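You operate a simulated robot arm through the tools that you are given. There is no shell and no other tool. Be economical: measure what you need, move in short steps, check, and stop when the job is done.

You are at the controls of a simulated two-armed robot. One attempt, no reset.

TASK
Screw the cap back on the brown bottle.

The check looks at the end state, three seconds after you hand in, the way a careful person would. Anything else that was tipped, shoved, dropped, spilled or broken makes it a failure. A push-on lid holds only when it is set on centred and level and pressed home; a screw cap is set on level and turned clockwise until tight.

THE ROBOT
Two 7-joint arms with two-finger parallel grippers on one trunk, on a base that drives. Base frame: it is fixed to the floor where the robot stands at the start and does not move with it; the origin is under the middle of the robot, x ahead of it, y to its left, z up; the surface under the hand at the start is at about z = 78. Readings come in cm, degrees, newtons and seconds.
The left shoulder is at the start at [5, 18.7, 108.5], the right one opposite. With the tool pointing down near the work surface each hand reaches from about 10 to 66 cm from the robot's upright axis, wherever it stands, measured 20 degrees to its own side. Payload 3.43 kg a hand.
The tool frame of a hand sits at the grasp point between the pads (the TCP): z along the fingers, y along the line on which they close. The tips reach 3 cm beyond it. Largest opening 9.4 cm; finger width 2.8, thickness 1; the body of the gripper, 5 by 9.6 cm, starts 5.5 cm behind the TCP.
Orientation is that of the tool frame in the base frame, as a unit quaternion [w, x, y, z]. With the fingers straight down and closing along the base's y, the tool's x points along the base's -x, its y along +y and its z along -z.

THE INTERFACE
- The arms move only by the tool move_arm. It takes "left_rows", "right_rows" or both (then of equal length, played together; a hand with none holds still); each is a list of rows, each a list of 7 numbers: the turn, a rotation vector about the tool's x, y, z in degrees, then the shift along the tool's x, y, z in cm, then the finger opening in cm, from 0 to 9.4. In form: [[ax, ay, az, x, y, z, fingers], ...]. A call has 1 to 8 rows; each row shifts and turns the commanded pose from where the row before left it, along the tool's axes as they then stand. Rows are played at 5 a second. More than 5 cm and 8.6 degrees between two rows, or a gripper value outside its range, and nothing of the call is played. A pose out of reach is approached as far as the arm can. The call stops where the force on the tool passes 40 N (or 10 N more than at its start, if that is more) or the arm is blocked; 0.2 s more then pass. Each finger travels about 15.3 cm/s and halts on what it meets, pressing with about 22 N; the grip force reading is that of the motor and also rises with nothing between the fingers. The clock runs only during rows and for 0.2 s after the last one: add rows that do not move to give the fingers time. It gives the time, the measured TCP pose, the force on the tool (base axes), the opening and the grip force at its end, in the units of the frame above (readings bear some noise), with the torque about the TCP (base axes, N m) and any sound that the robot's microphone picked up.
- Cameras (640 x 400 px; columns grow to the right, rows downward): "scene" is now at [14.28, 2.93, 125.14]; the picture's right is [0.33, -0.95, 0.00], its down [-0.52, -0.18, -0.84] and it looks along [0.79, 0.27, -0.55] (base axes); focal length 242 px, centre (320, 200). "left" rides on the left gripper at [7.6, -1.4, -10.2] in its tool frame; the picture's right is [0.18, 0.98, 0.00], its down [-0.75, 0.14, -0.64] and it looks along [-0.63, 0.12, 0.77] (tool axes); focal length 243 px, centre (320, 200). "right" rides on the right gripper at [7.6, 1.4, -10.3] in its tool frame; the picture's right is [-0.18, 0.98, 0.00], its down [-0.75, -0.14, -0.64] and it looks along [-0.63, -0.12, 0.77] (tool axes); focal length 243 px, centre (320, 200).
- grab_frame(camera): a new picture of that camera. It takes no simulated time.
- slide_trunk(by): slides the trunk up (or, below 0, down) by that many cm; the arms and the scene camera ride with it, the base frame stays. It gives what a move gives, with no picture.
- steer(legs): drives the robot by 1 to 6 legs, each [ahead, left, turn to the left] in cm, cm and degrees, along the robot's own axes; the way and the turn of a leg run together, so that a leg with both is an arc; at most 150 cm and 180 degrees a leg. The arms and the cameras ride along, it lands a little off, and it stops where it bumps. It gives what a move gives.
- pan_tilt(pan, tilt): turns the head with the scene camera to pan (to the left, within 80 degrees either way) and tilt (down, from -29 to 69), counted from straight ahead of the robot. It gives what a move gives.
- point_at(camera, pixels): for up to 12 pixels [column, row] of the newest picture of that camera ("zoom" is the newest enlarged one), the place [x, y, z] in the base frame of the surface seen there, good to about 0.3 cm. It takes no simulated time.
- inspect(camera, box): a new picture of the part [left, top, right, bottom] of that camera's present view, enlarged. It takes no simulated time.
- close_job(): hands the job in; it is judged then, once.

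Go step by step. Measure first, check grasps and placings, and put right what went wrong. The budget is 80 turns and 78 pictures, counting those below and the enlarged ones. Unless the task says otherwise, let go and move clear before handing in, and close with one line.

The tools are called by a JSON object that holds its "name" and its "arguments". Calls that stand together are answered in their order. move_arm: Moves the arms, as the interface text tells. Its arguments: {"type":"object","properties":{"left_rows":{"type":"array","items":{"type":"array","items":{"type":"number"}}},"right_rows":{"type":"array","items":{"type":"array","items":{"type":"number"}}}},"required":[]} The other tools are called the same way: slide_trunk (by) slides the trunk up or down; steer (legs) drives the base; pan_tilt (pan, tilt) turns the head that bears the scene camera; grab_frame (camera) takes a picture; point_at (camera, pixels) gives the place of the surface under pixels of a picture; inspect (camera, box) takes an enlarged picture of a part of a camera's view; close_job () hands the job in.

At the start:

```text
clock: 0.0
left_tool_pos: [31.77, 36.48, 111.34]
left_ee_rot: [0.0, 0.0, 1.0, 0.0]
left_contact_force: [0.2, -0.2, 0.4]
left_moment: [-0.03, -0.02, 0.01]
left_gripper_width: 9.41
left_finger_force: 0.0
right_tool_pos: [40.2, -2.62, 108.59]
right_ee_rot: [0.0, 0.001, 1.0, 0.0]
right_contact_force: [-0.4, 0.0, 0.3]
right_moment: [-0.03, 0.03, -0.02]
right_gripper_width: 9.37
right_finger_force: 0.1
trunk travel left (down, up): [-30.0, 13.2]
robot x, y, heading: [-0.08, -0.04, 0.2]
head pan, tilt: [19.0, 33.2]
```

scene: 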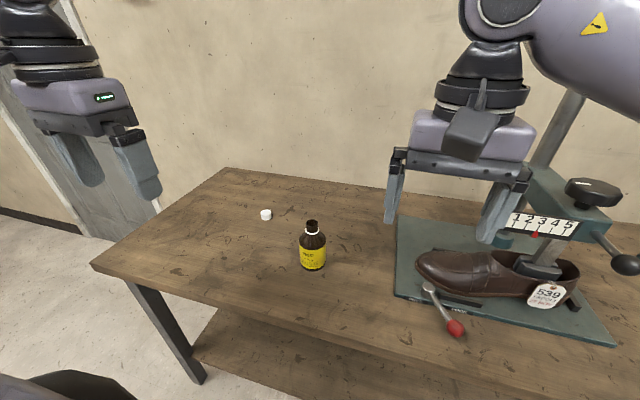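
right: 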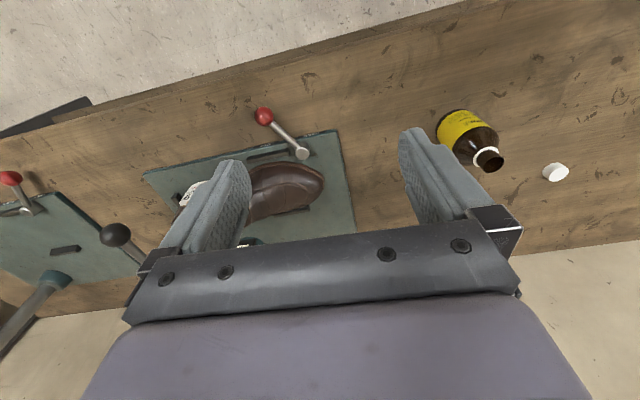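
left: 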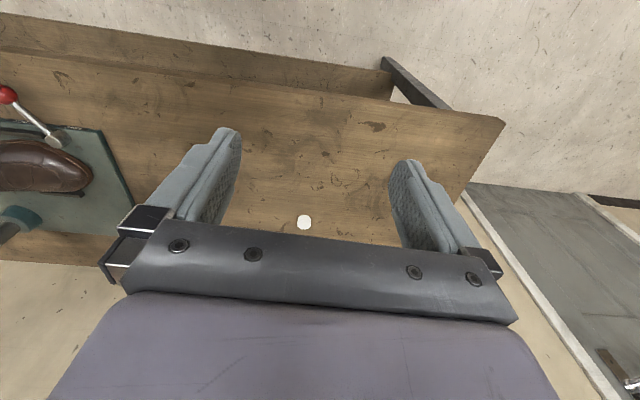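

The cap is at scene pixel (266,215) and the bottle at about (312,247). I'll zoom in on both to measure them.

{"name": "inspect", "arguments": {"camera": "scene", "box": [240, 190, 352, 280]}}

{"name": "point_at", "arguments": {"camera": "scene", "pixels": [[266, 211], [266, 217], [266, 224], [312, 222], [312, 230], [313, 255], [313, 274], [300, 255], [325, 255]]}}

```text
4.44 times, centred on (296, 235) of scene
```

zoom: 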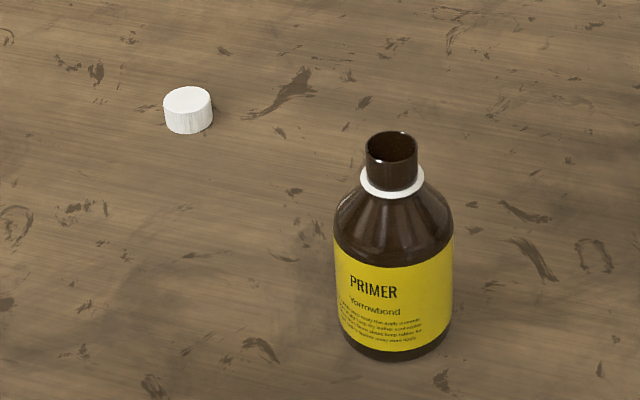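

```text
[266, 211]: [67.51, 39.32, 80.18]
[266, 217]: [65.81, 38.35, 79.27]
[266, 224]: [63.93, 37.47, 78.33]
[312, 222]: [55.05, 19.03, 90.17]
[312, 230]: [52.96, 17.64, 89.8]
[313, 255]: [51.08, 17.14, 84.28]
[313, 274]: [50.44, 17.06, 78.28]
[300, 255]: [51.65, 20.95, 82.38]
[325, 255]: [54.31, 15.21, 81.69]
```

Cap stands top-up; the bottle is open. I'll take more precise points in the zoom.

{"name": "point_at", "arguments": {"camera": "zoom", "pixels": [[188, 97], [188, 90], [188, 106], [167, 99], [209, 98], [188, 122], [391, 134], [391, 160], [369, 146], [415, 146], [391, 175], [391, 196]]}}

{"name": "point_at", "arguments": {"camera": "zoom", "pixels": [[338, 260], [448, 260], [392, 280], [392, 340], [392, 240], [188, 140], [391, 132], [391, 359]]}}

```text
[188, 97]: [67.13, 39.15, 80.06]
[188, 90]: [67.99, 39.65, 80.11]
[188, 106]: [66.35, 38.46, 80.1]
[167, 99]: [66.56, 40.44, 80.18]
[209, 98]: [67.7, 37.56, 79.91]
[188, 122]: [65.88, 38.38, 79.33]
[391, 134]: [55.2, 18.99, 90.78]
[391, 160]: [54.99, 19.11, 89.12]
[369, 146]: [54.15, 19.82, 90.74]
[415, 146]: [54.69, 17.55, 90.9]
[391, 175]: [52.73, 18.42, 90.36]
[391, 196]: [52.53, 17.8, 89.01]
```

```text
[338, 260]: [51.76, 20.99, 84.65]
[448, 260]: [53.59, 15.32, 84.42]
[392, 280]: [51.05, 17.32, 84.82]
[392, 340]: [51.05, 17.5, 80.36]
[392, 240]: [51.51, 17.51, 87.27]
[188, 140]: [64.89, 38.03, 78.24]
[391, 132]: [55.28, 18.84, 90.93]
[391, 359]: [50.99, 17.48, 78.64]
```

{"name": "point_at", "arguments": {"camera": "scene", "pixels": [[93, 263], [200, 302], [300, 338], [400, 372], [225, 169], [185, 380], [145, 300], [40, 380], [415, 290], [400, 225]]}}

{"name": "pan_tilt", "arguments": {"pan": 10, "tilt": 60}}

{"name": "grab_frame", "arguments": {"camera": "scene"}}

```text
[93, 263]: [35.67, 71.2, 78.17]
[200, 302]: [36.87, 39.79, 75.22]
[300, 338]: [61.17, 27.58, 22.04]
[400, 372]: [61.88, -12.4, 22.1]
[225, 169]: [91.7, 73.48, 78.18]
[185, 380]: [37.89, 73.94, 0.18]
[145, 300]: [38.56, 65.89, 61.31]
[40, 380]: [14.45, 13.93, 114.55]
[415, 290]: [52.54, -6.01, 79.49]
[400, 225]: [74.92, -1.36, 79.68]
```

```text
clock: 0.9
left_tool_pos: [31.74, 36.62, 111.33]
left_ee_rot: [0.0, 0.0, 1.0, 0.0]
left_contact_force: [0.2, 0.0, 0.8]
left_moment: [0.06, 0.04, 0.0]
left_gripper_width: 9.41
left_finger_force: 0.0
right_tool_pos: [40.25, -2.72, 108.68]
right_ee_rot: [0.0, 0.001, 1.0, 0.0]
right_contact_force: [-0.2, 0.5, 0.4]
right_moment: [0.0, -0.02, -0.04]
right_gripper_width: 9.39
right_finger_force: 0.0
trunk travel left (down, up): [-30.0, 13.2]
robot x, y, heading: [0.19, 0.11, -0.0]
head pan, tilt: [10.0, 60.0]
```

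```text
73 pictures are left
```

scene: 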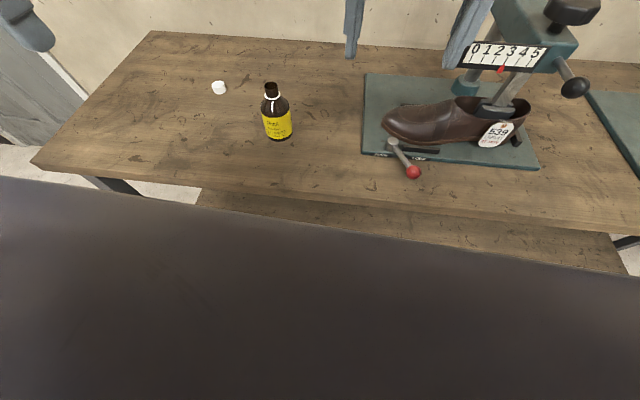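

{"name": "point_at", "arguments": {"camera": "scene", "pixels": [[60, 195], [200, 215], [350, 240], [500, 262], [320, 350], [250, 200], [300, 220]]}}

```text
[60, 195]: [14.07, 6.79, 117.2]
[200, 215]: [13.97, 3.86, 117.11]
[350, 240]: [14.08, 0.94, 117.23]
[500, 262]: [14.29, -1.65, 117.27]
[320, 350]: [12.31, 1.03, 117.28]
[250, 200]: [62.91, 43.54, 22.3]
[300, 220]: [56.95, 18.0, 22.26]
```

The table edge is at x≈36 and the cap is about 78 cm from the axis, out of reach. I'll drive left 21 cm, then ahead 7 cm.

{"name": "steer", "arguments": {"legs": [[0, 21, 0], [7, 0, 0]]}}

{"name": "pan_tilt", "arguments": {"pan": 5, "tilt": 45}}

{"name": "grab_frame", "arguments": {"camera": "scene"}}

```text
clock: 4.0
left_tool_pos: [38.66, 57.71, 111.26]
left_ee_rot: [-0.001, 0.0, 1.0, -0.001]
left_contact_force: [0.1, 0.3, -0.4]
left_moment: [-0.03, 0.04, -0.01]
left_gripper_width: 9.39
left_finger_force: 0.1
right_tool_pos: [47.22, 18.46, 108.6]
right_ee_rot: [0.0, -0.001, 1.0, 0.0]
right_contact_force: [0.6, -0.1, -0.2]
right_moment: [-0.02, 0.02, 0.0]
right_gripper_width: 9.41
right_finger_force: 0.1
trunk travel left (down, up): [-30.0, 13.2]
robot x, y, heading: [6.82, 20.95, -0.2]
head pan, tilt: [10.0, 60.0]
```

```text
clock: 4.8
left_tool_pos: [38.67, 57.76, 111.31]
left_ee_rot: [0.0, 0.0, 1.0, 0.0]
left_contact_force: [-0.7, -0.5, -0.1]
left_moment: [-0.03, -0.01, -0.01]
left_gripper_width: 9.42
left_finger_force: 0.1
right_tool_pos: [47.11, 18.45, 108.57]
right_ee_rot: [0.0, 0.0, 1.0, 0.0]
right_contact_force: [-0.4, 0.5, 0.1]
right_moment: [-0.03, -0.01, 0.0]
right_gripper_width: 9.39
right_finger_force: 0.1
trunk travel left (down, up): [-30.0, 13.2]
robot x, y, heading: [6.8, 20.78, 0.0]
head pan, tilt: [5.0, 45.0]
```

```text
72 pictures are left
```

scene: 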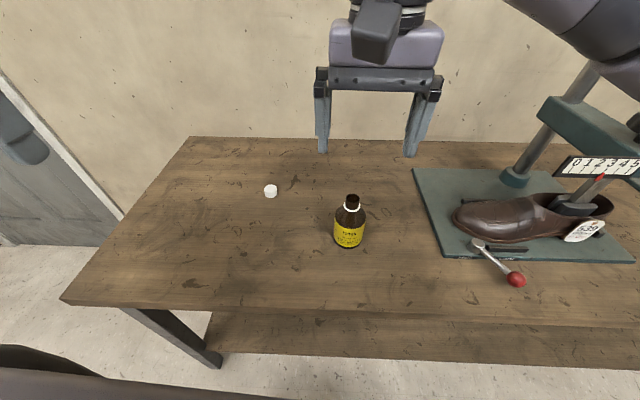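

{"name": "inspect", "arguments": {"camera": "scene", "box": [254, 176, 382, 256]}}

```text
5.00 times, centred on (318, 216) of scene
```

zoom: 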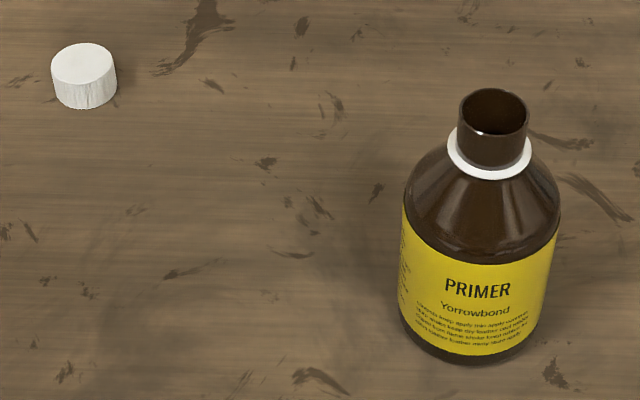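

{"name": "point_at", "arguments": {"camera": "zoom", "pixels": [[83, 63], [83, 46], [83, 79], [54, 64], [113, 64], [492, 91], [492, 138], [462, 108], [523, 108], [450, 150], [529, 152], [490, 176]]}}

{"name": "point_at", "arguments": {"camera": "zoom", "pixels": [[404, 220], [558, 230], [478, 270], [475, 340], [400, 310], [540, 310], [83, 106], [492, 155], [84, 95]]}}

```text
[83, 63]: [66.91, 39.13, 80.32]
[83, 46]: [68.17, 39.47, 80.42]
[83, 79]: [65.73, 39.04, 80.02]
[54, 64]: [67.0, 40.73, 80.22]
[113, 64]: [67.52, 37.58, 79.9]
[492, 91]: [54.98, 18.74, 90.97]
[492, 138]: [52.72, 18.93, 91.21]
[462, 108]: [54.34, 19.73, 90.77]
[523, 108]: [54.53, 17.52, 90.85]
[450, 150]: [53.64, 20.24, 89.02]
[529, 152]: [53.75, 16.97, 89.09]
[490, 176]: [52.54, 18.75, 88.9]
```

```text
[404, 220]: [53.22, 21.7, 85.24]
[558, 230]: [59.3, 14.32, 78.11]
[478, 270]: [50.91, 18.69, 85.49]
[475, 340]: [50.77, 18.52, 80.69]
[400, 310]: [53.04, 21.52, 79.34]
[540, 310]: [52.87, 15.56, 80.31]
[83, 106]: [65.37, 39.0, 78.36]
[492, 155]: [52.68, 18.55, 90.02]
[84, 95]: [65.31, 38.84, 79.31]
```

Cap centre is (67.0, 39.1) with its top at 80.2. Neck centre is (53.9, 18.65) with its top at 91. I'll move the left hand above the cap.

{"name": "move_arm", "arguments": {"left_rows": [[0, 0, 0, -3.54, -2.33, 2.25, 6], [0, 0, 0, -3.54, -2.33, 2.25, 6], [0, 0, 0, -3.54, -2.33, 2.25, 6], [0, 0, 0, -3.54, -2.33, 2.25, 6], [0, 0, 0, -3.54, -2.33, 2.25, 6], [0, 0, 0, -3.54, -2.33, 2.25, 6], [0, 0, 0, -3.54, -2.33, 2.25, 6], [0, 0, 0, -3.54, -2.33, 2.25, 6]]}}

{"name": "grab_frame", "arguments": {"camera": "left"}}

```text
clock: 6.6
left_tool_pos: [59.34, 44.46, 95.19]
left_ee_rot: [0.001, -0.001, 1.0, 0.0]
left_contact_force: [-0.3, -0.2, 1.1]
left_moment: [0.03, -0.01, 0.01]
left_gripper_width: 6.02
left_finger_force: 0.1
left hand out of reach, approached as far as the arm can: row 6, 7, 8
right_tool_pos: [47.16, 18.55, 108.72]
right_ee_rot: [0.0, 0.001, 1.0, 0.0]
right_contact_force: [-0.2, -0.2, 0.1]
right_moment: [-0.02, -0.01, 0.02]
right_gripper_width: 9.38
right_finger_force: 0.1
trunk travel left (down, up): [-30.0, 13.2]
robot x, y, heading: [6.99, 21.08, 0.0]
head pan, tilt: [5.0, 45.0]
```

```text
70 pictures are left
```

left: 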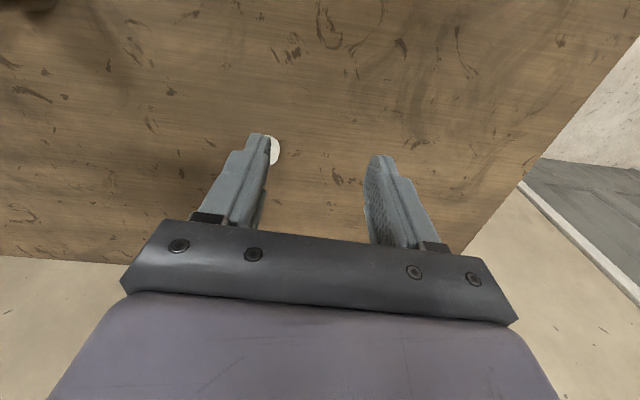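

The left hand hit its reach limit at (59.3, 44.5). I'll drive 7 cm further ahead; both hands are clear of everything.

{"name": "steer", "arguments": {"legs": [[7, 0, 0]]}}

{"name": "move_arm", "arguments": {"left_rows": [[0, 0, 0, 0, 0, 0, 6]]}}

```text
clock: 7.5
left_tool_pos: [62.75, 44.58, 95.33]
left_ee_rot: [0.002, 0.0, 1.0, -0.001]
left_contact_force: [-0.8, -0.9, 0.1]
left_moment: [0.01, -0.02, -0.01]
left_gripper_width: 5.99
left_finger_force: 0.0
right_tool_pos: [50.77, 18.55, 108.7]
right_ee_rot: [0.0, 0.001, 1.0, 0.0]
right_contact_force: [0.5, -0.2, -0.1]
right_moment: [0.01, -0.02, -0.05]
right_gripper_width: 9.41
right_finger_force: 0.0
trunk travel left (down, up): [-30.0, 13.2]
robot x, y, heading: [10.18, 21.1, -0.0]
head pan, tilt: [5.0, 45.0]
stopped in leg 1: the robot was blocked; the commanded pose is now the measured one
```

```text
clock: 7.9
left_tool_pos: [62.74, 44.58, 95.19]
left_ee_rot: [0.002, 0.0, 1.0, 0.0]
left_contact_force: [-0.2, -0.1, -0.1]
left_moment: [0.03, 0.01, 0.0]
left_gripper_width: 6.0
left_finger_force: 0.1
right_tool_pos: [50.71, 18.49, 108.57]
right_ee_rot: [0.0, 0.0, 1.0, -0.001]
right_contact_force: [0.2, -0.1, 0.8]
right_moment: [0.01, -0.01, -0.02]
right_gripper_width: 9.38
right_finger_force: 0.0
trunk travel left (down, up): [-30.0, 13.2]
robot x, y, heading: [10.22, 21.15, 0.1]
head pan, tilt: [5.0, 45.0]
```

The base stopped at x=10.2 against something. I'll check that nothing shifted, and move the left hand above the cap.

{"name": "move_arm", "arguments": {"left_rows": [[0, 0, 0, 0, -2.74, 3.5, 6], [0, 0, 0, 0, -2.74, 3.5, 6], [0, 0, 0, -2.1, 0, 0, 6], [0, 0, 0, -2.1, 0, 0, 6], [0, 0, 0, 0, 0, 0, 6]]}}

{"name": "grab_frame", "arguments": {"camera": "left"}}

{"name": "grab_frame", "arguments": {"camera": "scene"}}

```text
clock: 9.1
left_tool_pos: [61.33, 44.01, 90.57]
left_ee_rot: [0.001, -0.001, 1.0, -0.001]
left_contact_force: [0.2, 0.4, -0.5]
left_moment: [0.02, 0.0, 0.02]
left_gripper_width: 6.0
left_finger_force: 0.1
left hand out of reach, approached as far as the arm can: row 1, 2, 3, 4
right_tool_pos: [50.75, 18.46, 108.54]
right_ee_rot: [0.0, 0.001, 1.0, 0.0]
right_contact_force: [0.0, -0.3, -0.4]
right_moment: [-0.01, 0.02, 0.03]
right_gripper_width: 9.39
right_finger_force: 0.1
trunk travel left (down, up): [-30.0, 13.2]
robot x, y, heading: [10.13, 20.95, -0.2]
head pan, tilt: [5.0, 45.0]
```

```text
69 pictures are left
```

left: 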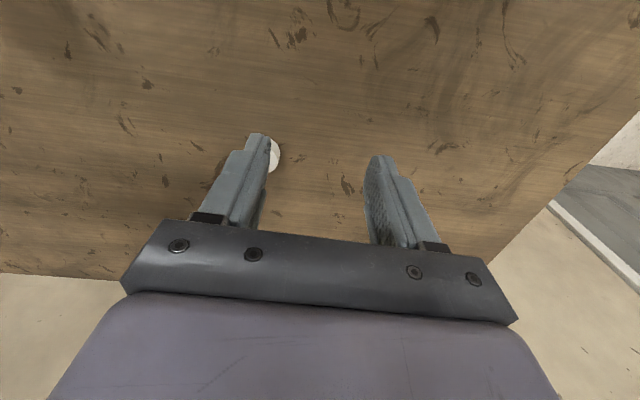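

```text
68 pictures are left
```

scene: 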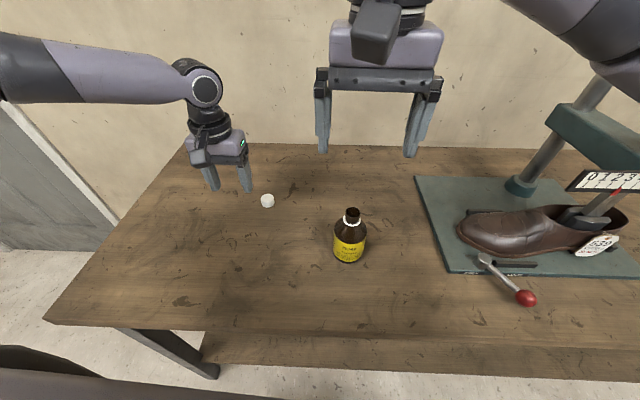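

The hand is still out of reach, so I'll measure where the wrist and forearm lie to understand the limit.

{"name": "point_at", "arguments": {"camera": "scene", "pixels": [[205, 88], [150, 70], [60, 60], [20, 65], [267, 201], [352, 210], [349, 240], [215, 145]]}}

{"name": "pan_tilt", "arguments": {"pan": 60, "tilt": 20}}

{"name": "grab_frame", "arguments": {"camera": "scene"}}

```text
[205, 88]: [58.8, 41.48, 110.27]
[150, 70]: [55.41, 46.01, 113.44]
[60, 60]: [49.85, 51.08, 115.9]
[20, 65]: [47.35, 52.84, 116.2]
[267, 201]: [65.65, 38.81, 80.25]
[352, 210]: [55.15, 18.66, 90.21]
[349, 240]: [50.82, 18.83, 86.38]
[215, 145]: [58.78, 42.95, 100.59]
```

```text
clock: 10.4
left_tool_pos: [61.28, 43.97, 90.53]
left_ee_rot: [0.001, -0.002, 1.0, -0.001]
left_contact_force: [0.2, -0.6, 0.0]
left_moment: [0.0, 0.0, -0.05]
left_gripper_width: 6.0
left_finger_force: 0.0
right_tool_pos: [50.63, 18.4, 108.59]
right_ee_rot: [-0.001, 0.001, 1.0, 0.0]
right_contact_force: [0.3, -0.2, 0.0]
right_moment: [0.02, 0.01, -0.01]
right_gripper_width: 9.43
right_finger_force: 0.1
trunk travel left (down, up): [-30.0, 13.2]
robot x, y, heading: [10.54, 21.34, 0.3]
head pan, tilt: [60.0, 20.0]
```

```text
67 pictures are left
```

scene: 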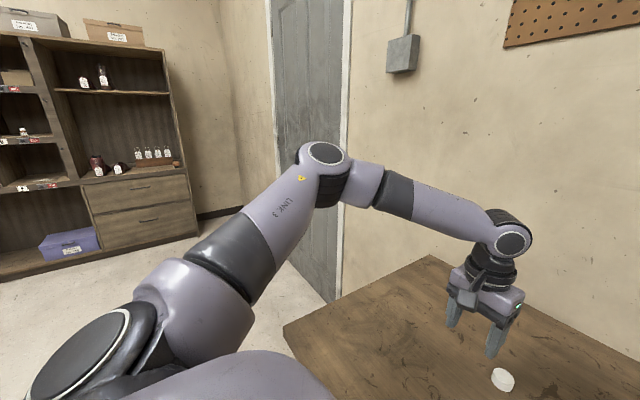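

The elbow is well bent, so a wrist joint limit is likely rather than arm length. I'll turn the hand clockwise from above by 32° and see whether that frees it.

{"name": "move_arm", "arguments": {"left_rows": [[0, 0, 8, 0, 0, 0, 6], [0, 0, 8, 0, 0, 0, 6], [0, 0, 8, 0, 0, 0, 6], [0, 0, 8, 0, 0, 0, 6], [0, 0, 0, 0, 0, 0, 6]]}}

{"name": "move_arm", "arguments": {"left_rows": [[0, 0, 0, -3.7, -0.6, 0, 6], [0, 0, 0, -3.7, -0.6, 0, 6], [0, 0, 0, 0, 0, 0, 6]]}}

```text
clock: 11.6
left_tool_pos: [61.25, 44.04, 90.51]
left_ee_rot: [0.002, 0.277, 0.961, 0.0]
left_contact_force: [0.0, 0.3, -0.8]
left_moment: [-0.02, -0.01, 0.02]
left_gripper_width: 5.97
left_finger_force: 0.1
right_tool_pos: [50.69, 18.56, 108.55]
right_ee_rot: [0.0, 0.0, 1.0, 0.0]
right_contact_force: [0.1, -1.0, 0.7]
right_moment: [0.0, -0.01, 0.0]
right_gripper_width: 9.41
right_finger_force: 0.1
trunk travel left (down, up): [-30.0, 13.2]
robot x, y, heading: [10.3, 21.05, 0.5]
head pan, tilt: [60.0, 20.0]
```

```text
clock: 12.4
left_tool_pos: [61.4, 43.45, 92.38]
left_ee_rot: [0.002, 0.274, 0.962, -0.001]
left_contact_force: [0.0, 0.7, 0.2]
left_moment: [-0.01, -0.04, 0.01]
left_gripper_width: 5.98
left_finger_force: 0.1
left hand out of reach, approached as far as the arm can: row 1, 2
right_tool_pos: [50.72, 18.48, 108.49]
right_ee_rot: [0.0, 0.001, 1.0, 0.0]
right_contact_force: [0.0, 0.0, 0.2]
right_moment: [0.03, 0.01, 0.02]
right_gripper_width: 9.42
right_finger_force: 0.1
trunk travel left (down, up): [-30.0, 13.2]
robot x, y, heading: [10.27, 21.01, 0.1]
head pan, tilt: [60.0, 20.0]
```

Rotation didn't help, but reach grows with height, so I'll lower the trunk 8 cm and try again.

{"name": "slide_trunk", "arguments": {"by": -8}}

{"name": "move_arm", "arguments": {"left_rows": [[0, 0, 0, 0, 0, -3, 6], [0, 0, 0, -3.7, -0.6, 0, 6], [0, 0, 0, 0, 0, 0, 6]]}}

```text
clock: 13.5
left_tool_pos: [61.41, 43.43, 84.42]
left_ee_rot: [0.002, 0.275, 0.961, 0.0]
left_contact_force: [0.3, -0.4, 0.9]
left_moment: [0.05, -0.02, -0.05]
left_gripper_width: 5.97
left_finger_force: 0.0
right_tool_pos: [50.77, 18.48, 100.57]
right_ee_rot: [0.0, 0.001, 1.0, 0.0]
right_contact_force: [0.0, 1.0, 1.0]
right_moment: [0.0, 0.0, 0.0]
right_gripper_width: 9.41
right_finger_force: 0.0
trunk travel left (down, up): [-22.0, 21.2]
robot x, y, heading: [10.61, 21.21, -0.1]
head pan, tilt: [60.0, 20.0]
```

```text
clock: 14.3
left_tool_pos: [61.92, 43.02, 87.68]
left_ee_rot: [0.002, 0.275, 0.961, -0.001]
left_contact_force: [-0.8, -0.5, -0.5]
left_moment: [0.01, 0.01, 0.01]
left_gripper_width: 5.99
left_finger_force: 0.0
left hand out of reach, approached as far as the arm can: row 2
right_tool_pos: [50.73, 18.52, 100.56]
right_ee_rot: [0.0, 0.001, 1.0, 0.001]
right_contact_force: [0.6, 0.1, -0.4]
right_moment: [-0.01, 0.0, 0.04]
right_gripper_width: 9.38
right_finger_force: 0.2
trunk travel left (down, up): [-22.0, 21.2]
robot x, y, heading: [10.26, 21.09, 0.2]
head pan, tilt: [60.0, 20.0]
```

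{"name": "grab_frame", "arguments": {"camera": "scene"}}

{"name": "move_arm", "arguments": {"left_rows": [[0, 0, 0, 1.06, -1.7, 0, 6], [0, 0, 0, 0, 0, 0, 6]]}}

```text
66 pictures are left
```

scene: 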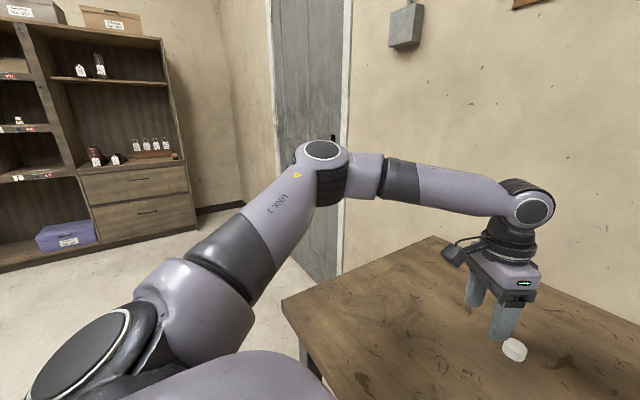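

```text
clock: 14.9
left_tool_pos: [60.11, 42.11, 87.68]
left_ee_rot: [0.002, 0.275, 0.962, -0.001]
left_contact_force: [0.2, -0.1, -0.8]
left_moment: [-0.01, -0.02, -0.01]
left_gripper_width: 5.99
left_finger_force: 0.0
right_tool_pos: [50.76, 18.44, 100.61]
right_ee_rot: [0.0, 0.001, 1.0, 0.0]
right_contact_force: [-0.6, -0.3, 0.5]
right_moment: [0.0, -0.02, 0.02]
right_gripper_width: 9.42
right_finger_force: 0.0
trunk travel left (down, up): [-22.0, 21.2]
robot x, y, heading: [10.32, 20.95, 0.2]
head pan, tilt: [60.0, 20.0]
```

{"name": "point_at", "arguments": {"camera": "scene", "pixels": [[322, 150], [300, 175], [230, 245], [360, 175], [445, 190], [534, 207], [90, 355], [190, 310]]}}

{"name": "move_arm", "arguments": {"left_rows": [[0, 0, 0, -1.06, -1.7, 0, 6], [0, 0, 0, -1.06, -1.7, 0, 6], [0, 0, 0, 0, 0, 0, 6]]}}

```text
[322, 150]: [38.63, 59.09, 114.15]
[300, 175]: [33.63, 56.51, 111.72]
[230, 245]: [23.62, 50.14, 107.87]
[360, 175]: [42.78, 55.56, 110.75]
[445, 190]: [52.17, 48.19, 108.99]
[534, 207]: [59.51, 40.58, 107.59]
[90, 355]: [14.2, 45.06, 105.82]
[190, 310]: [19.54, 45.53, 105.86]
```

```text
clock: 15.7
left_tool_pos: [58.62, 39.67, 87.9]
left_ee_rot: [0.003, 0.275, 0.962, -0.001]
left_contact_force: [-0.6, -0.4, 0.1]
left_moment: [0.02, 0.0, -0.03]
left_gripper_width: 6.01
left_finger_force: 0.0
left hand out of reach, approached as far as the arm can: row 1, 2
right_tool_pos: [50.65, 18.5, 100.54]
right_ee_rot: [0.0, 0.0, 1.0, 0.0]
right_contact_force: [0.4, 0.2, -0.1]
right_moment: [0.01, 0.04, -0.02]
right_gripper_width: 9.4
right_finger_force: 0.1
trunk travel left (down, up): [-22.0, 21.2]
robot x, y, heading: [10.53, 20.75, -0.0]
head pan, tilt: [60.0, 20.0]
```

The blocked direction is forward and to the right, which looks like a configuration limit. I'll move the right hand aside, then bring the left hand back and inward so it can re-extend from a different posture.

{"name": "move_arm", "arguments": {"right_rows": [[0, 0, 0, 1.25, -3.75, -2, 9.4], [0, 0, 0, 1.25, -3.75, -2, 9.4], [0, 0, 0, 1.25, -3.75, -2, 9.4], [0, 0, 0, 1.25, -3.75, -2, 9.4]], "left_rows": [[0, 0, 0, 2.5, -1.5, -3, 6], [0, 0, 0, 2.5, -1.5, -3, 6], [0, 0, 0, 2.5, -1.5, -3, 6], [0, 0, 0, 2.5, -1.5, -3, 6]]}}

{"name": "move_arm", "arguments": {"left_rows": [[0, 0, -8, 2, -3.5, -1, 6], [0, 0, -8, 2, -3.5, -1, 6], [0, 0, -8, 0, 0, 0, 6], [0, 0, -8, 0, 0, 0, 6]]}}

{"name": "pan_tilt", "arguments": {"pan": 15, "tilt": 35}}

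{"name": "grab_frame", "arguments": {"camera": "scene"}}

```text
clock: 16.7
left_tool_pos: [46.9, 39.9, 99.8]
left_ee_rot: [0.002, 0.275, 0.961, 0.0]
left_contact_force: [0.1, -0.1, 0.8]
left_moment: [0.03, -0.03, 0.02]
left_gripper_width: 6.01
left_finger_force: 0.0
right_tool_pos: [45.53, 3.46, 108.72]
right_ee_rot: [0.0, 0.0, 1.0, 0.0]
right_contact_force: [0.2, 0.0, 0.2]
right_moment: [0.01, -0.02, -0.01]
right_gripper_width: 9.4
right_finger_force: 0.1
trunk travel left (down, up): [-22.0, 21.2]
robot x, y, heading: [10.32, 21.34, 0.3]
head pan, tilt: [60.0, 20.0]
```

```text
clock: 17.7
left_tool_pos: [40.2, 35.66, 101.97]
left_ee_rot: [0.002, -0.001, 1.0, 0.0]
left_contact_force: [0.3, -0.5, -0.5]
left_moment: [0.0, -0.01, 0.02]
left_gripper_width: 5.99
left_finger_force: 0.1
right_tool_pos: [45.8, 3.55, 108.57]
right_ee_rot: [0.001, 0.0, 1.0, 0.0]
right_contact_force: [-0.1, 0.0, -0.3]
right_moment: [0.0, 0.0, 0.0]
right_gripper_width: 9.39
right_finger_force: 0.0
trunk travel left (down, up): [-22.0, 21.2]
robot x, y, heading: [10.61, 20.87, -0.1]
head pan, tilt: [60.0, 20.0]
```

```text
clock: 18.9
left_tool_pos: [40.05, 35.55, 101.9]
left_ee_rot: [0.001, 0.0, 1.0, -0.001]
left_contact_force: [-0.4, 0.3, -1.0]
left_moment: [-0.02, 0.02, 0.02]
left_gripper_width: 6.01
left_finger_force: 0.1
right_tool_pos: [45.68, 3.57, 108.79]
right_ee_rot: [0.0, 0.001, 1.0, 0.0]
right_contact_force: [-0.1, 0.7, -0.7]
right_moment: [0.01, 0.01, 0.02]
right_gripper_width: 9.39
right_finger_force: 0.0
trunk travel left (down, up): [-22.0, 21.2]
robot x, y, heading: [10.09, 21.08, -0.1]
head pan, tilt: [15.0, 35.0]
```

```text
65 pictures are left
```

scene: 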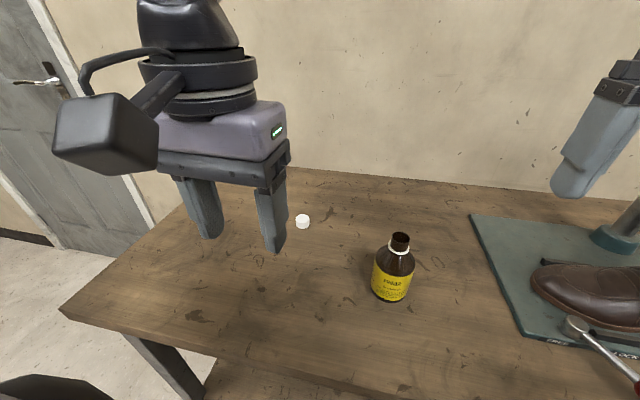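

{"name": "move_arm", "arguments": {"left_rows": [[0, 0, 0, 0, -4.9, 0, 6], [0, 0, 0, 0, -4.9, 0, 6], [0, 0, 0, 0, 0, 0, 6]]}}

{"name": "move_arm", "arguments": {"left_rows": [[0, 0, 0, -3.85, 1.9, 1.7, 6], [0, 0, 0, -3.85, 1.9, 1.7, 6], [0, 0, 0, -3.85, 1.9, 1.7, 6], [0, 0, 0, -3.85, 1.9, 1.7, 6], [0, 0, 0, -3.85, 1.9, 1.7, 6], [0, 0, 0, -3.85, 1.9, 1.7, 6], [0, 0, 0, -3.85, 1.9, 1.7, 6], [0, 0, 0, 0, 0, 0, 6]]}}

```text
clock: 19.7
left_tool_pos: [40.22, 33.13, 102.02]
left_ee_rot: [0.002, -0.001, 1.0, -0.002]
left_contact_force: [-0.9, 0.2, -0.3]
left_moment: [-0.01, 0.0, -0.01]
left_gripper_width: 6.02
left_finger_force: 0.0
left hand out of reach, approached as far as the arm can: row 1, 2
right_tool_pos: [45.67, 3.58, 108.7]
right_ee_rot: [-0.001, 0.002, 1.0, 0.0]
right_contact_force: [-0.5, 0.2, -0.2]
right_moment: [-0.02, 0.03, 0.01]
right_gripper_width: 9.39
right_finger_force: 0.0
trunk travel left (down, up): [-22.0, 21.2]
robot x, y, heading: [10.64, 21.26, -0.0]
head pan, tilt: [15.0, 35.0]
```

```text
clock: 21.5
left_tool_pos: [65.02, 47.34, 90.15]
left_ee_rot: [0.002, 0.0, 1.0, -0.002]
left_contact_force: [0.7, 0.0, 0.0]
left_moment: [-0.02, 0.0, -0.01]
left_gripper_width: 6.0
left_finger_force: 0.1
left hand out of reach, approached as far as the arm can: row 7
right_tool_pos: [45.6, 3.47, 108.67]
right_ee_rot: [0.0, 0.001, 1.0, 0.0]
right_contact_force: [-0.7, 0.1, -0.4]
right_moment: [0.0, 0.0, 0.01]
right_gripper_width: 9.38
right_finger_force: 0.0
trunk travel left (down, up): [-22.0, 21.2]
robot x, y, heading: [10.44, 21.45, -0.0]
head pan, tilt: [15.0, 35.0]
```

The left arm's elbow-out posture can't swing inward, but the right arm works well across the centre. New plan: the right hand picks up and screws the cap, and the left hand holds the bottle from the side. I'll tuck the left arm in and drive left.

{"name": "move_arm", "arguments": {"left_rows": [[0, 0, 0, 4, 0, -2.5, 9.4], [0, 0, 0, 4, 0, -2.5, 9.4], [0, 0, 0, 4, 0, -2.5, 9.4], [0, 0, 0, 4, 0, -2.5, 9.4], [0, 0, 0, 4, 0, -2.5, 9.4]]}}

{"name": "steer", "arguments": {"legs": [[-1.5, 0, 0], [0, 26, 0]]}}

{"name": "grab_frame", "arguments": {"camera": "right"}}

{"name": "grab_frame", "arguments": {"camera": "scene"}}

```text
clock: 22.7
left_tool_pos: [44.86, 47.41, 102.63]
left_ee_rot: [0.001, -0.002, 1.0, 0.0]
left_contact_force: [-0.4, -0.2, 0.7]
left_moment: [0.0, -0.03, 0.01]
left_gripper_width: 9.42
left_finger_force: 0.1
right_tool_pos: [45.67, 3.36, 108.63]
right_ee_rot: [-0.001, 0.001, 1.0, 0.0]
right_contact_force: [-0.2, 0.2, -0.4]
right_moment: [0.04, -0.01, 0.01]
right_gripper_width: 9.42
right_finger_force: 0.0
trunk travel left (down, up): [-22.0, 21.2]
robot x, y, heading: [10.41, 21.3, -0.3]
head pan, tilt: [15.0, 35.0]
```

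```text
clock: 25.9
left_tool_pos: [43.44, 73.47, 102.57]
left_ee_rot: [0.001, -0.001, 1.0, -0.001]
left_contact_force: [-0.7, -0.1, 0.2]
left_moment: [0.03, 0.0, 0.0]
left_gripper_width: 9.41
left_finger_force: 0.1
right_tool_pos: [44.24, 29.49, 108.72]
right_ee_rot: [0.0, 0.001, 1.0, 0.0]
right_contact_force: [0.3, 0.1, -1.2]
right_moment: [0.0, -0.01, -0.01]
right_gripper_width: 9.38
right_finger_force: 0.1
trunk travel left (down, up): [-22.0, 21.2]
robot x, y, heading: [9.11, 47.1, -0.1]
head pan, tilt: [15.0, 35.0]
```

```text
64 pictures are left
```

right: 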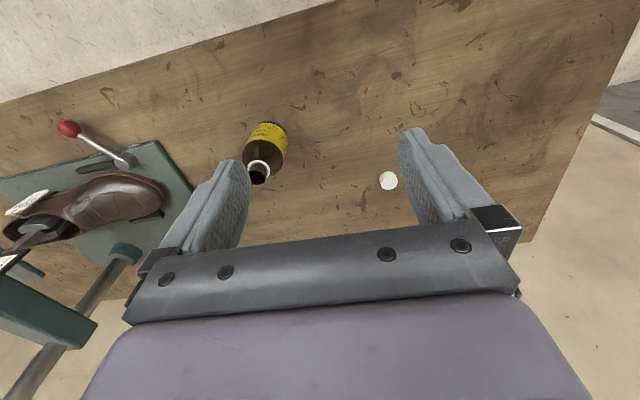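

```text
63 pictures are left
```

scene: 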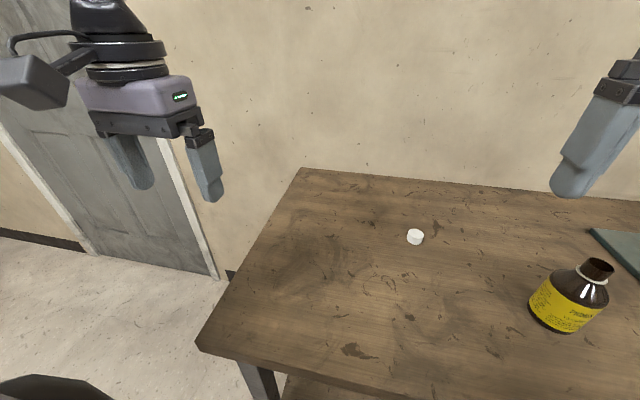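

The cap is in clear view for the right hand. I'll move it above the cap at z≈92.

{"name": "move_arm", "arguments": {"right_rows": [[0, 0, 0, -3.25, 1.37, 2.38, 5], [0, 0, 0, -3.25, 1.37, 2.38, 5], [0, 0, 0, -3.25, 1.37, 2.38, 5], [0, 0, 0, -3.25, 1.37, 2.38, 5], [0, 0, 0, -3.25, 1.37, 2.38, 5], [0, 0, 0, -3.25, 1.37, 2.38, 5], [0, 0, 0, -3.25, 1.37, 2.38, 5], [0, 0, 0, 0, 0, 0, 5]]}}

{"name": "grab_frame", "arguments": {"camera": "right"}}

{"name": "grab_frame", "arguments": {"camera": "scene"}}

```text
clock: 27.7
left_tool_pos: [43.45, 73.43, 102.59]
left_ee_rot: [0.002, -0.001, 1.0, -0.002]
left_contact_force: [0.1, 0.2, -0.2]
left_moment: [0.02, -0.04, -0.03]
left_gripper_width: 9.39
left_finger_force: 0.0
right_tool_pos: [67.1, 39.06, 92.04]
right_ee_rot: [0.0, 0.0, 1.0, -0.002]
right_contact_force: [0.4, 0.4, -0.6]
right_moment: [0.02, -0.02, 0.0]
right_gripper_width: 5.0
right_finger_force: 0.1
trunk travel left (down, up): [-22.0, 21.2]
robot x, y, heading: [9.1, 47.36, -0.2]
head pan, tilt: [15.0, 35.0]
```

```text
62 pictures are left
```

right: 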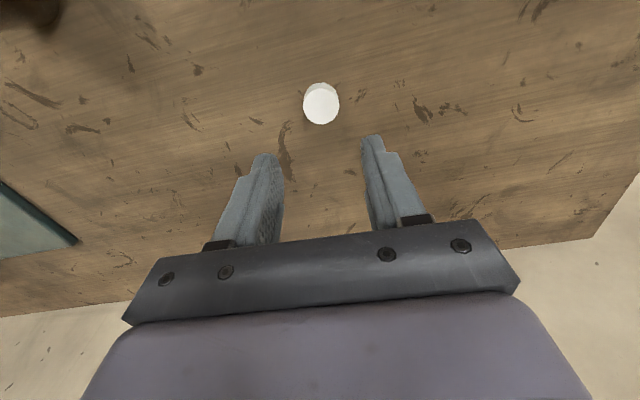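

```text
61 pictures are left
```

scene: 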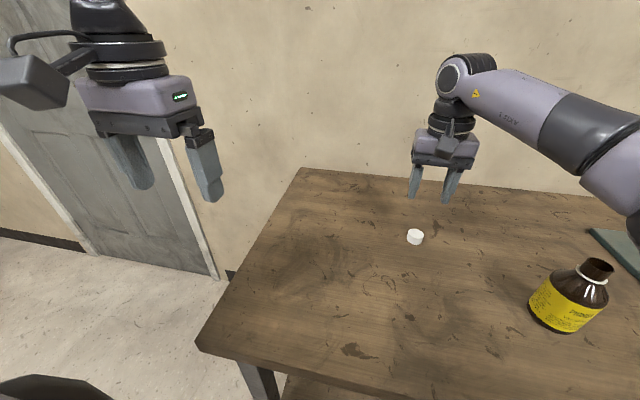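

Right hand is above the cap. I'll pre-turn it counterclockwise, to leave plenty of clockwise travel for screwing.

{"name": "move_arm", "arguments": {"right_rows": [[0, 0, -8, 0, 0, 0, 5], [0, 0, -8, 0, 0, 0, 5], [0, 0, -8, 0, 0, 0, 5], [0, 0, -8, 0, 0, 0, 5], [0, 0, -8, 0, 0, 0, 5], [0, 0, -8, 0, 0, 0, 5], [0, 0, -8, 0, 0, 0, 5], [0, 0, -8, 0, 0, 0, 5]]}}

{"name": "grab_frame", "arguments": {"camera": "right"}}

```text
clock: 29.5
left_tool_pos: [43.37, 73.39, 102.63]
left_ee_rot: [0.002, -0.001, 1.0, 0.0]
left_contact_force: [-0.5, 0.1, 0.5]
left_moment: [0.03, -0.01, -0.01]
left_gripper_width: 9.4
left_finger_force: 0.0
right_tool_pos: [66.98, 39.07, 92.04]
right_ee_rot: [0.0, -0.242, 0.97, 0.0]
right_contact_force: [-0.5, -0.7, 0.3]
right_moment: [-0.01, 0.02, -0.03]
right_gripper_width: 4.97
right_finger_force: 0.0
right hand out of reach, approached as far as the arm can: row 4, 5, 6, 7, 8
trunk travel left (down, up): [-22.0, 21.2]
robot x, y, heading: [8.76, 47.42, 0.0]
head pan, tilt: [15.0, 35.0]
```

```text
60 pictures are left
```

right: 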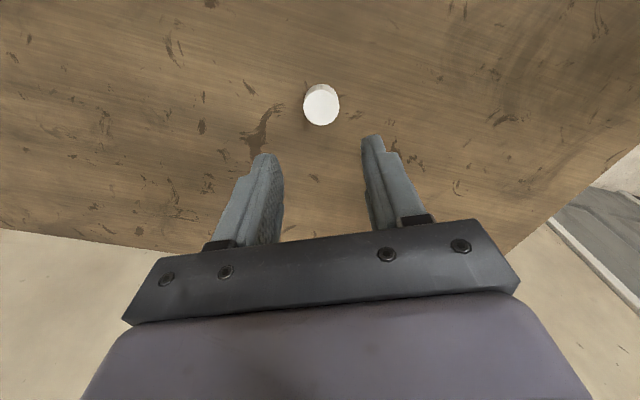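

The counterclockwise limit is about 28°, so most of the travel is clockwise, which is what I need. Now descending to the cap.

{"name": "move_arm", "arguments": {"right_rows": [[0, 0, 3, 0, 0, 0, 5], [0, 0, 0, 0, 0, 4, 5], [0, 0, 0, 0, 0, 3.5, 5], [0, 0, 0, 0, 0, 0, 5]]}}

{"name": "grab_frame", "arguments": {"camera": "right"}}

{"name": "inspect", "arguments": {"camera": "scene", "box": [370, 180, 470, 260]}}

```text
clock: 30.5
left_tool_pos: [43.55, 73.43, 102.65]
left_ee_rot: [0.001, 0.0, 1.0, -0.001]
left_contact_force: [-0.2, 0.4, 0.5]
left_moment: [-0.03, -0.03, 0.01]
left_gripper_width: 9.39
left_finger_force: 0.1
right_tool_pos: [66.85, 39.0, 84.41]
right_ee_rot: [0.0, -0.216, 0.976, 0.0]
right_contact_force: [-0.5, -1.0, 0.1]
right_moment: [0.0, 0.01, -0.02]
right_gripper_width: 5.02
right_finger_force: 0.2
trunk travel left (down, up): [-22.0, 21.2]
robot x, y, heading: [8.77, 46.75, 0.0]
head pan, tilt: [15.0, 35.0]
```

```text
59 pictures are left
```

right: 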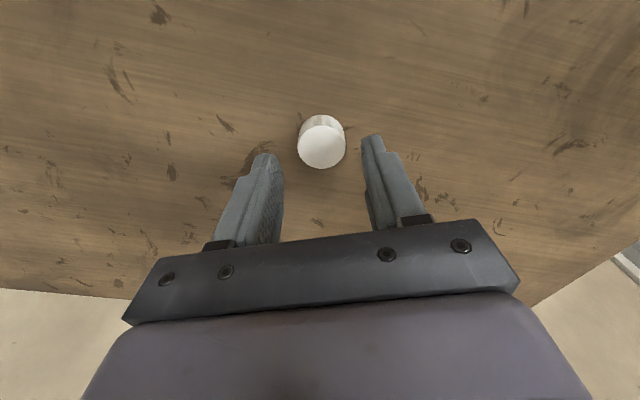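

```text
5.00 times, centred on (420, 220) of scene
```

zoom: 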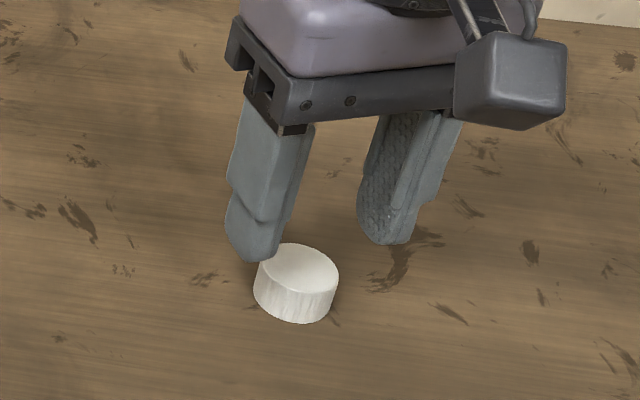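

{"name": "point_at", "arguments": {"camera": "right", "pixels": [[321, 148], [300, 148], [343, 146], [321, 130], [321, 166], [266, 156], [371, 138]]}}

{"name": "point_at", "arguments": {"camera": "zoom", "pixels": [[298, 265], [276, 268], [334, 275], [300, 248], [297, 285], [255, 255], [375, 240]]}}

```text
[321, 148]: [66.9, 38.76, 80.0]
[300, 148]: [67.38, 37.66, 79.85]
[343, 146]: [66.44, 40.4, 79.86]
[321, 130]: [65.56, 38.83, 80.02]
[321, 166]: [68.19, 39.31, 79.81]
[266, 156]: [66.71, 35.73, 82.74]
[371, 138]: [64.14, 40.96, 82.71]
```

```text
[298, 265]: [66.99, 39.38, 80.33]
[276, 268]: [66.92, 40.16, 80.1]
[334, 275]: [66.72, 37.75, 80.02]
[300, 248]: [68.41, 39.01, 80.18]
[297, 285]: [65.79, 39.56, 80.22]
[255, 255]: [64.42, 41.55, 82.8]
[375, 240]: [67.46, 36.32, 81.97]
```

TCP is centred on the cap to within 0.2 cm. I'll lower to z≈81.6, tips just above the table, and close.

{"name": "move_arm", "arguments": {"right_rows": [[0, 0, 0, 0, 0, 1.8, 5], [0, 0, 0, 0, 0, 1.0, 5], [0, 0, 0, 0, 0, 0, 5], [0, 0, 0, 0, 0, 0, 2.5], [0, 0, 0, 0, 0, 0, 2.5], [0, 0, 0, 0, 0, 0, 2.5]]}}

{"name": "grab_frame", "arguments": {"camera": "right"}}

{"name": "inspect", "arguments": {"camera": "scene", "box": [370, 180, 470, 260]}}

```text
clock: 31.9
left_tool_pos: [43.65, 73.47, 102.68]
left_ee_rot: [0.001, 0.0, 1.0, -0.002]
left_contact_force: [-0.4, -0.2, 0.0]
left_moment: [0.01, -0.01, 0.01]
left_gripper_width: 9.41
left_finger_force: 0.0
right_tool_pos: [66.87, 39.03, 81.63]
right_ee_rot: [0.0, -0.216, 0.976, 0.0]
right_contact_force: [0.1, 0.4, 0.2]
right_moment: [0.0, 0.01, -0.02]
right_gripper_width: 3.05
right_finger_force: 22.5
trunk travel left (down, up): [-22.0, 21.2]
robot x, y, heading: [8.69, 47.03, 0.3]
head pan, tilt: [15.0, 35.0]
```

```text
57 pictures are left
```

right: 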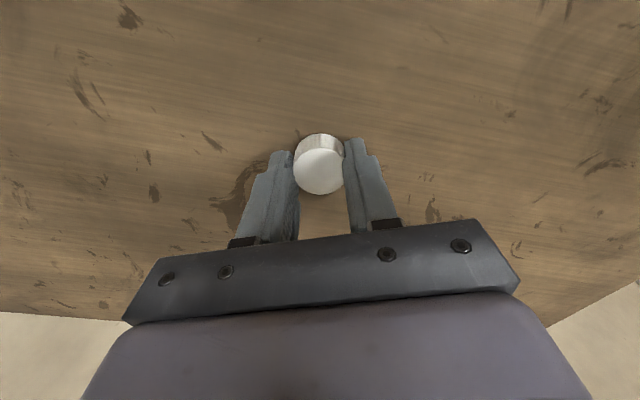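

```text
5.00 times, centred on (420, 220) of scene
```

zoom: 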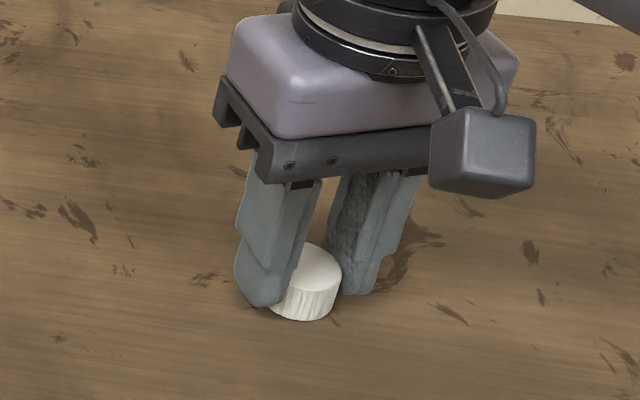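

Cap gripped at 3.05 cm with 22 N. Lifting it straight up and then back toward the robot.

{"name": "move_arm", "arguments": {"right_rows": [[0, 0, 0, 0, 0, -3, 2.5], [0, 0, 0, 0, 0, -4, 2.5], [0, 0, 0, 0, 0, -4.5, 2.5], [0, 0, 0, 0, 0, -4.5, 2.5], [0, 0, 0, 0, 0, -4.5, 2.5], [0, 0, 0, 4, 0, 0, 2.5], [0, 0, 0, 4, 0, 0, 2.5], [0, 0, 0, 4, 0, 0, 2.5]], "left_rows": [[0, 0, 8, 0, 0, 0, 9.4], [0, 0, 8, 0, 0, 0, 9.4], [0, 0, 8, 0, 0, 0, 9.4], [0, 0, 8, 0, 0, 0, 9.4], [0, 0, 8, 0, 0, 0, 9.4], [0, -8, 0, 0, 0, 0, 9.4], [0, -8, 0, 0, 0, 0, 9.4], [0, -8, 0, 0, 0, 0, 9.4]]}}

{"name": "grab_frame", "arguments": {"camera": "right"}}

```text
clock: 33.7
left_tool_pos: [43.45, 73.36, 102.61]
left_ee_rot: [0.198, 0.335, 0.919, -0.072]
left_contact_force: [-0.2, 0.2, 0.3]
left_moment: [0.02, 0.01, 0.0]
left_gripper_width: 9.38
left_finger_force: 0.1
right_tool_pos: [55.13, 32.15, 101.01]
right_ee_rot: [0.0, -0.216, 0.976, 0.0]
right_contact_force: [0.1, -0.2, -0.3]
right_moment: [-0.02, -0.03, 0.01]
right_gripper_width: 3.06
right_finger_force: 22.5
right hand out of reach, approached as far as the arm can: row 5
trunk travel left (down, up): [-22.0, 21.2]
robot x, y, heading: [8.64, 46.99, -0.1]
head pan, tilt: [15.0, 35.0]
```

```text
55 pictures are left
```

right: 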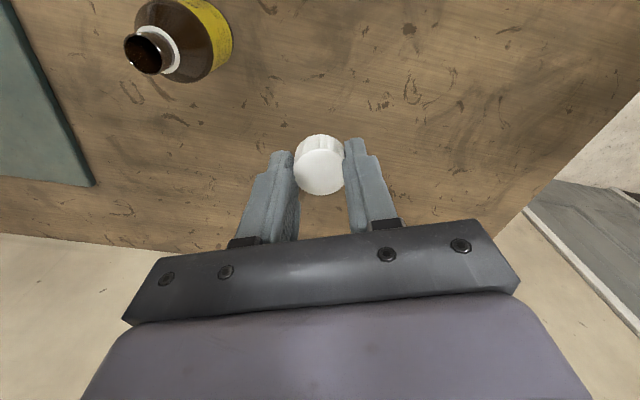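

Cap is held level. I'll finish tilting the left hand, bring the right hand in a bit more, and drive right until the bottle is in front of both arms.

{"name": "move_arm", "arguments": {"right_rows": [[0, 0, 0, 3, 3, 0, 2.5], [0, 0, 0, 3, 3, 0, 2.5], [0, 0, 0, 0, 0, 0, 2.5], [0, 0, 0, 0, 0, 0, 2.5]], "left_rows": [[0, -8, 0, 0, 0, 0, 9.4], [0, -8, 0, 0, 0, 0, 9.4], [0, -8, 0, 0, 0, 0, 9.4], [0, -8, 0, 0, 0, 0, 9.4]]}}

{"name": "steer", "arguments": {"legs": [[0, -28, 0]]}}

{"name": "pan_tilt", "arguments": {"pan": 5, "tilt": 45}}

{"name": "grab_frame", "arguments": {"camera": "scene"}}

{"name": "grab_frame", "arguments": {"camera": "left"}}

```text
clock: 34.7
left_tool_pos: [43.49, 73.47, 102.55]
left_ee_rot: [0.444, 0.302, 0.828, -0.162]
left_contact_force: [0.6, 0.0, -0.5]
left_moment: [0.01, -0.01, -0.02]
left_gripper_width: 9.39
left_finger_force: 0.0
right_tool_pos: [47.22, 35.13, 101.07]
right_ee_rot: [0.0, -0.216, 0.976, 0.0]
right_contact_force: [0.8, -0.3, -0.9]
right_moment: [-0.03, 0.0, -0.02]
right_gripper_width: 3.08
right_finger_force: 22.2
trunk travel left (down, up): [-22.0, 21.2]
robot x, y, heading: [8.73, 47.08, -0.1]
head pan, tilt: [15.0, 35.0]
```

```text
clock: 37.8
left_tool_pos: [43.55, 45.38, 102.55]
left_ee_rot: [0.443, 0.302, 0.829, -0.16]
left_contact_force: [-0.2, -0.4, 0.6]
left_moment: [0.0, 0.01, 0.02]
left_gripper_width: 9.38
left_finger_force: 0.0
right_tool_pos: [47.26, 6.94, 101.02]
right_ee_rot: [0.0, -0.216, 0.976, 0.0]
right_contact_force: [-0.5, -0.6, 0.2]
right_moment: [0.0, 0.0, 0.0]
right_gripper_width: 3.06
right_finger_force: 21.8
trunk travel left (down, up): [-22.0, 21.2]
robot x, y, heading: [9.05, 18.9, -0.1]
head pan, tilt: [15.0, 35.0]
```

```text
clock: 38.5
left_tool_pos: [43.43, 45.24, 102.6]
left_ee_rot: [0.443, 0.301, 0.829, -0.161]
left_contact_force: [0.6, 0.2, 0.1]
left_moment: [0.02, -0.01, 0.0]
left_gripper_width: 9.39
left_finger_force: 0.1
right_tool_pos: [47.27, 6.9, 101.06]
right_ee_rot: [0.0, -0.215, 0.977, 0.0]
right_contact_force: [-0.3, 0.4, -1.2]
right_moment: [-0.01, 0.03, 0.02]
right_gripper_width: 3.07
right_finger_force: 21.6
trunk travel left (down, up): [-22.0, 21.2]
robot x, y, heading: [8.8, 19.01, -0.1]
head pan, tilt: [5.0, 45.0]
```

```text
54 pictures are left
```

scene: 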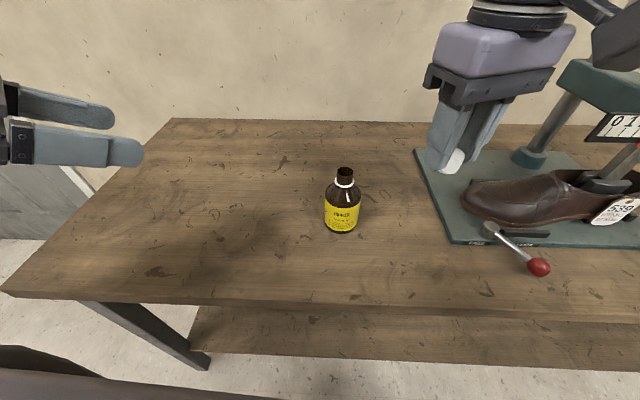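

```text
53 pictures are left
```

left: 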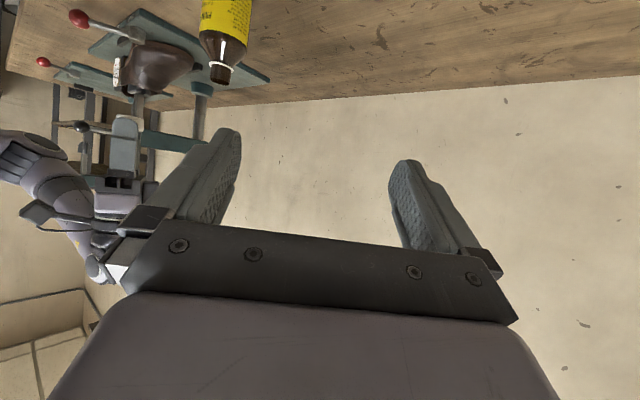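

The bottle is upright at scene (342,200), and the left hand's camera hangs underneath it. I'll tilt the left hand to about 41° and bring it to a pre-grasp point about 12 cm short of the bottle.

{"name": "move_arm", "arguments": {"left_rows": [[0, 7, 0, 0, 0, 0, 9.4], [0, 0, 0, -0.15, -2.29, 3.2, 9.4], [0, 0, 0, -0.15, -2.29, 3.2, 9.4], [0, 0, 0, -0.15, -2.29, 3.2, 9.4], [0, 0, 0, -0.15, -2.29, 3.2, 9.4], [0, 0, 0, -0.15, -2.29, 3.2, 9.4], [0, 0, 0, -0.15, -2.29, 3.2, 9.4], [0, 0, 0, 0, 0, 0, 9.4]]}}

{"name": "grab_frame", "arguments": {"camera": "left"}}

{"name": "grab_frame", "arguments": {"camera": "scene"}}

```text
clock: 40.3
left_tool_pos: [46.69, 25.1, 90.85]
left_ee_rot: [0.392, 0.311, 0.854, -0.142]
left_contact_force: [0.1, 0.4, -0.2]
left_moment: [0.01, -0.01, -0.01]
left_gripper_width: 9.4
left_finger_force: 0.0
left hand out of reach, approached as far as the arm can: row 5
right_tool_pos: [47.32, 6.98, 101.09]
right_ee_rot: [0.0, -0.215, 0.977, 0.0]
right_contact_force: [0.3, 0.4, -1.1]
right_moment: [0.0, -0.02, 0.03]
right_gripper_width: 3.05
right_finger_force: 22.0
trunk travel left (down, up): [-22.0, 21.2]
robot x, y, heading: [9.09, 19.38, 0.1]
head pan, tilt: [5.0, 45.0]
```

```text
52 pictures are left
```

left: 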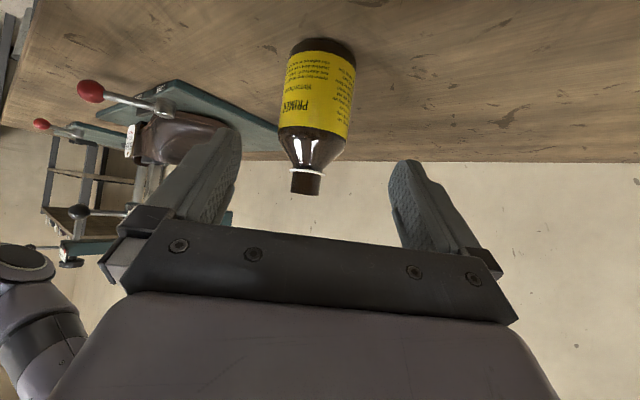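

```text
51 pictures are left
```

scene: 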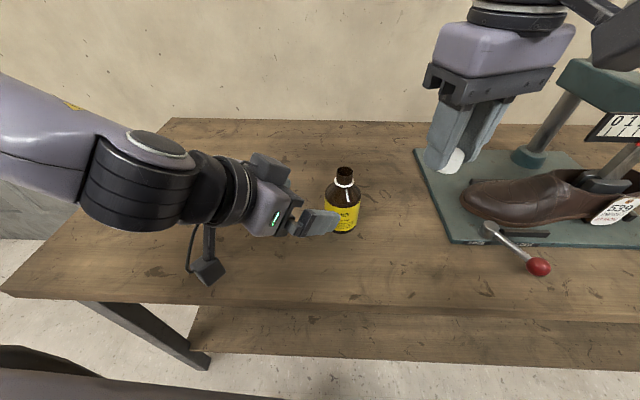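

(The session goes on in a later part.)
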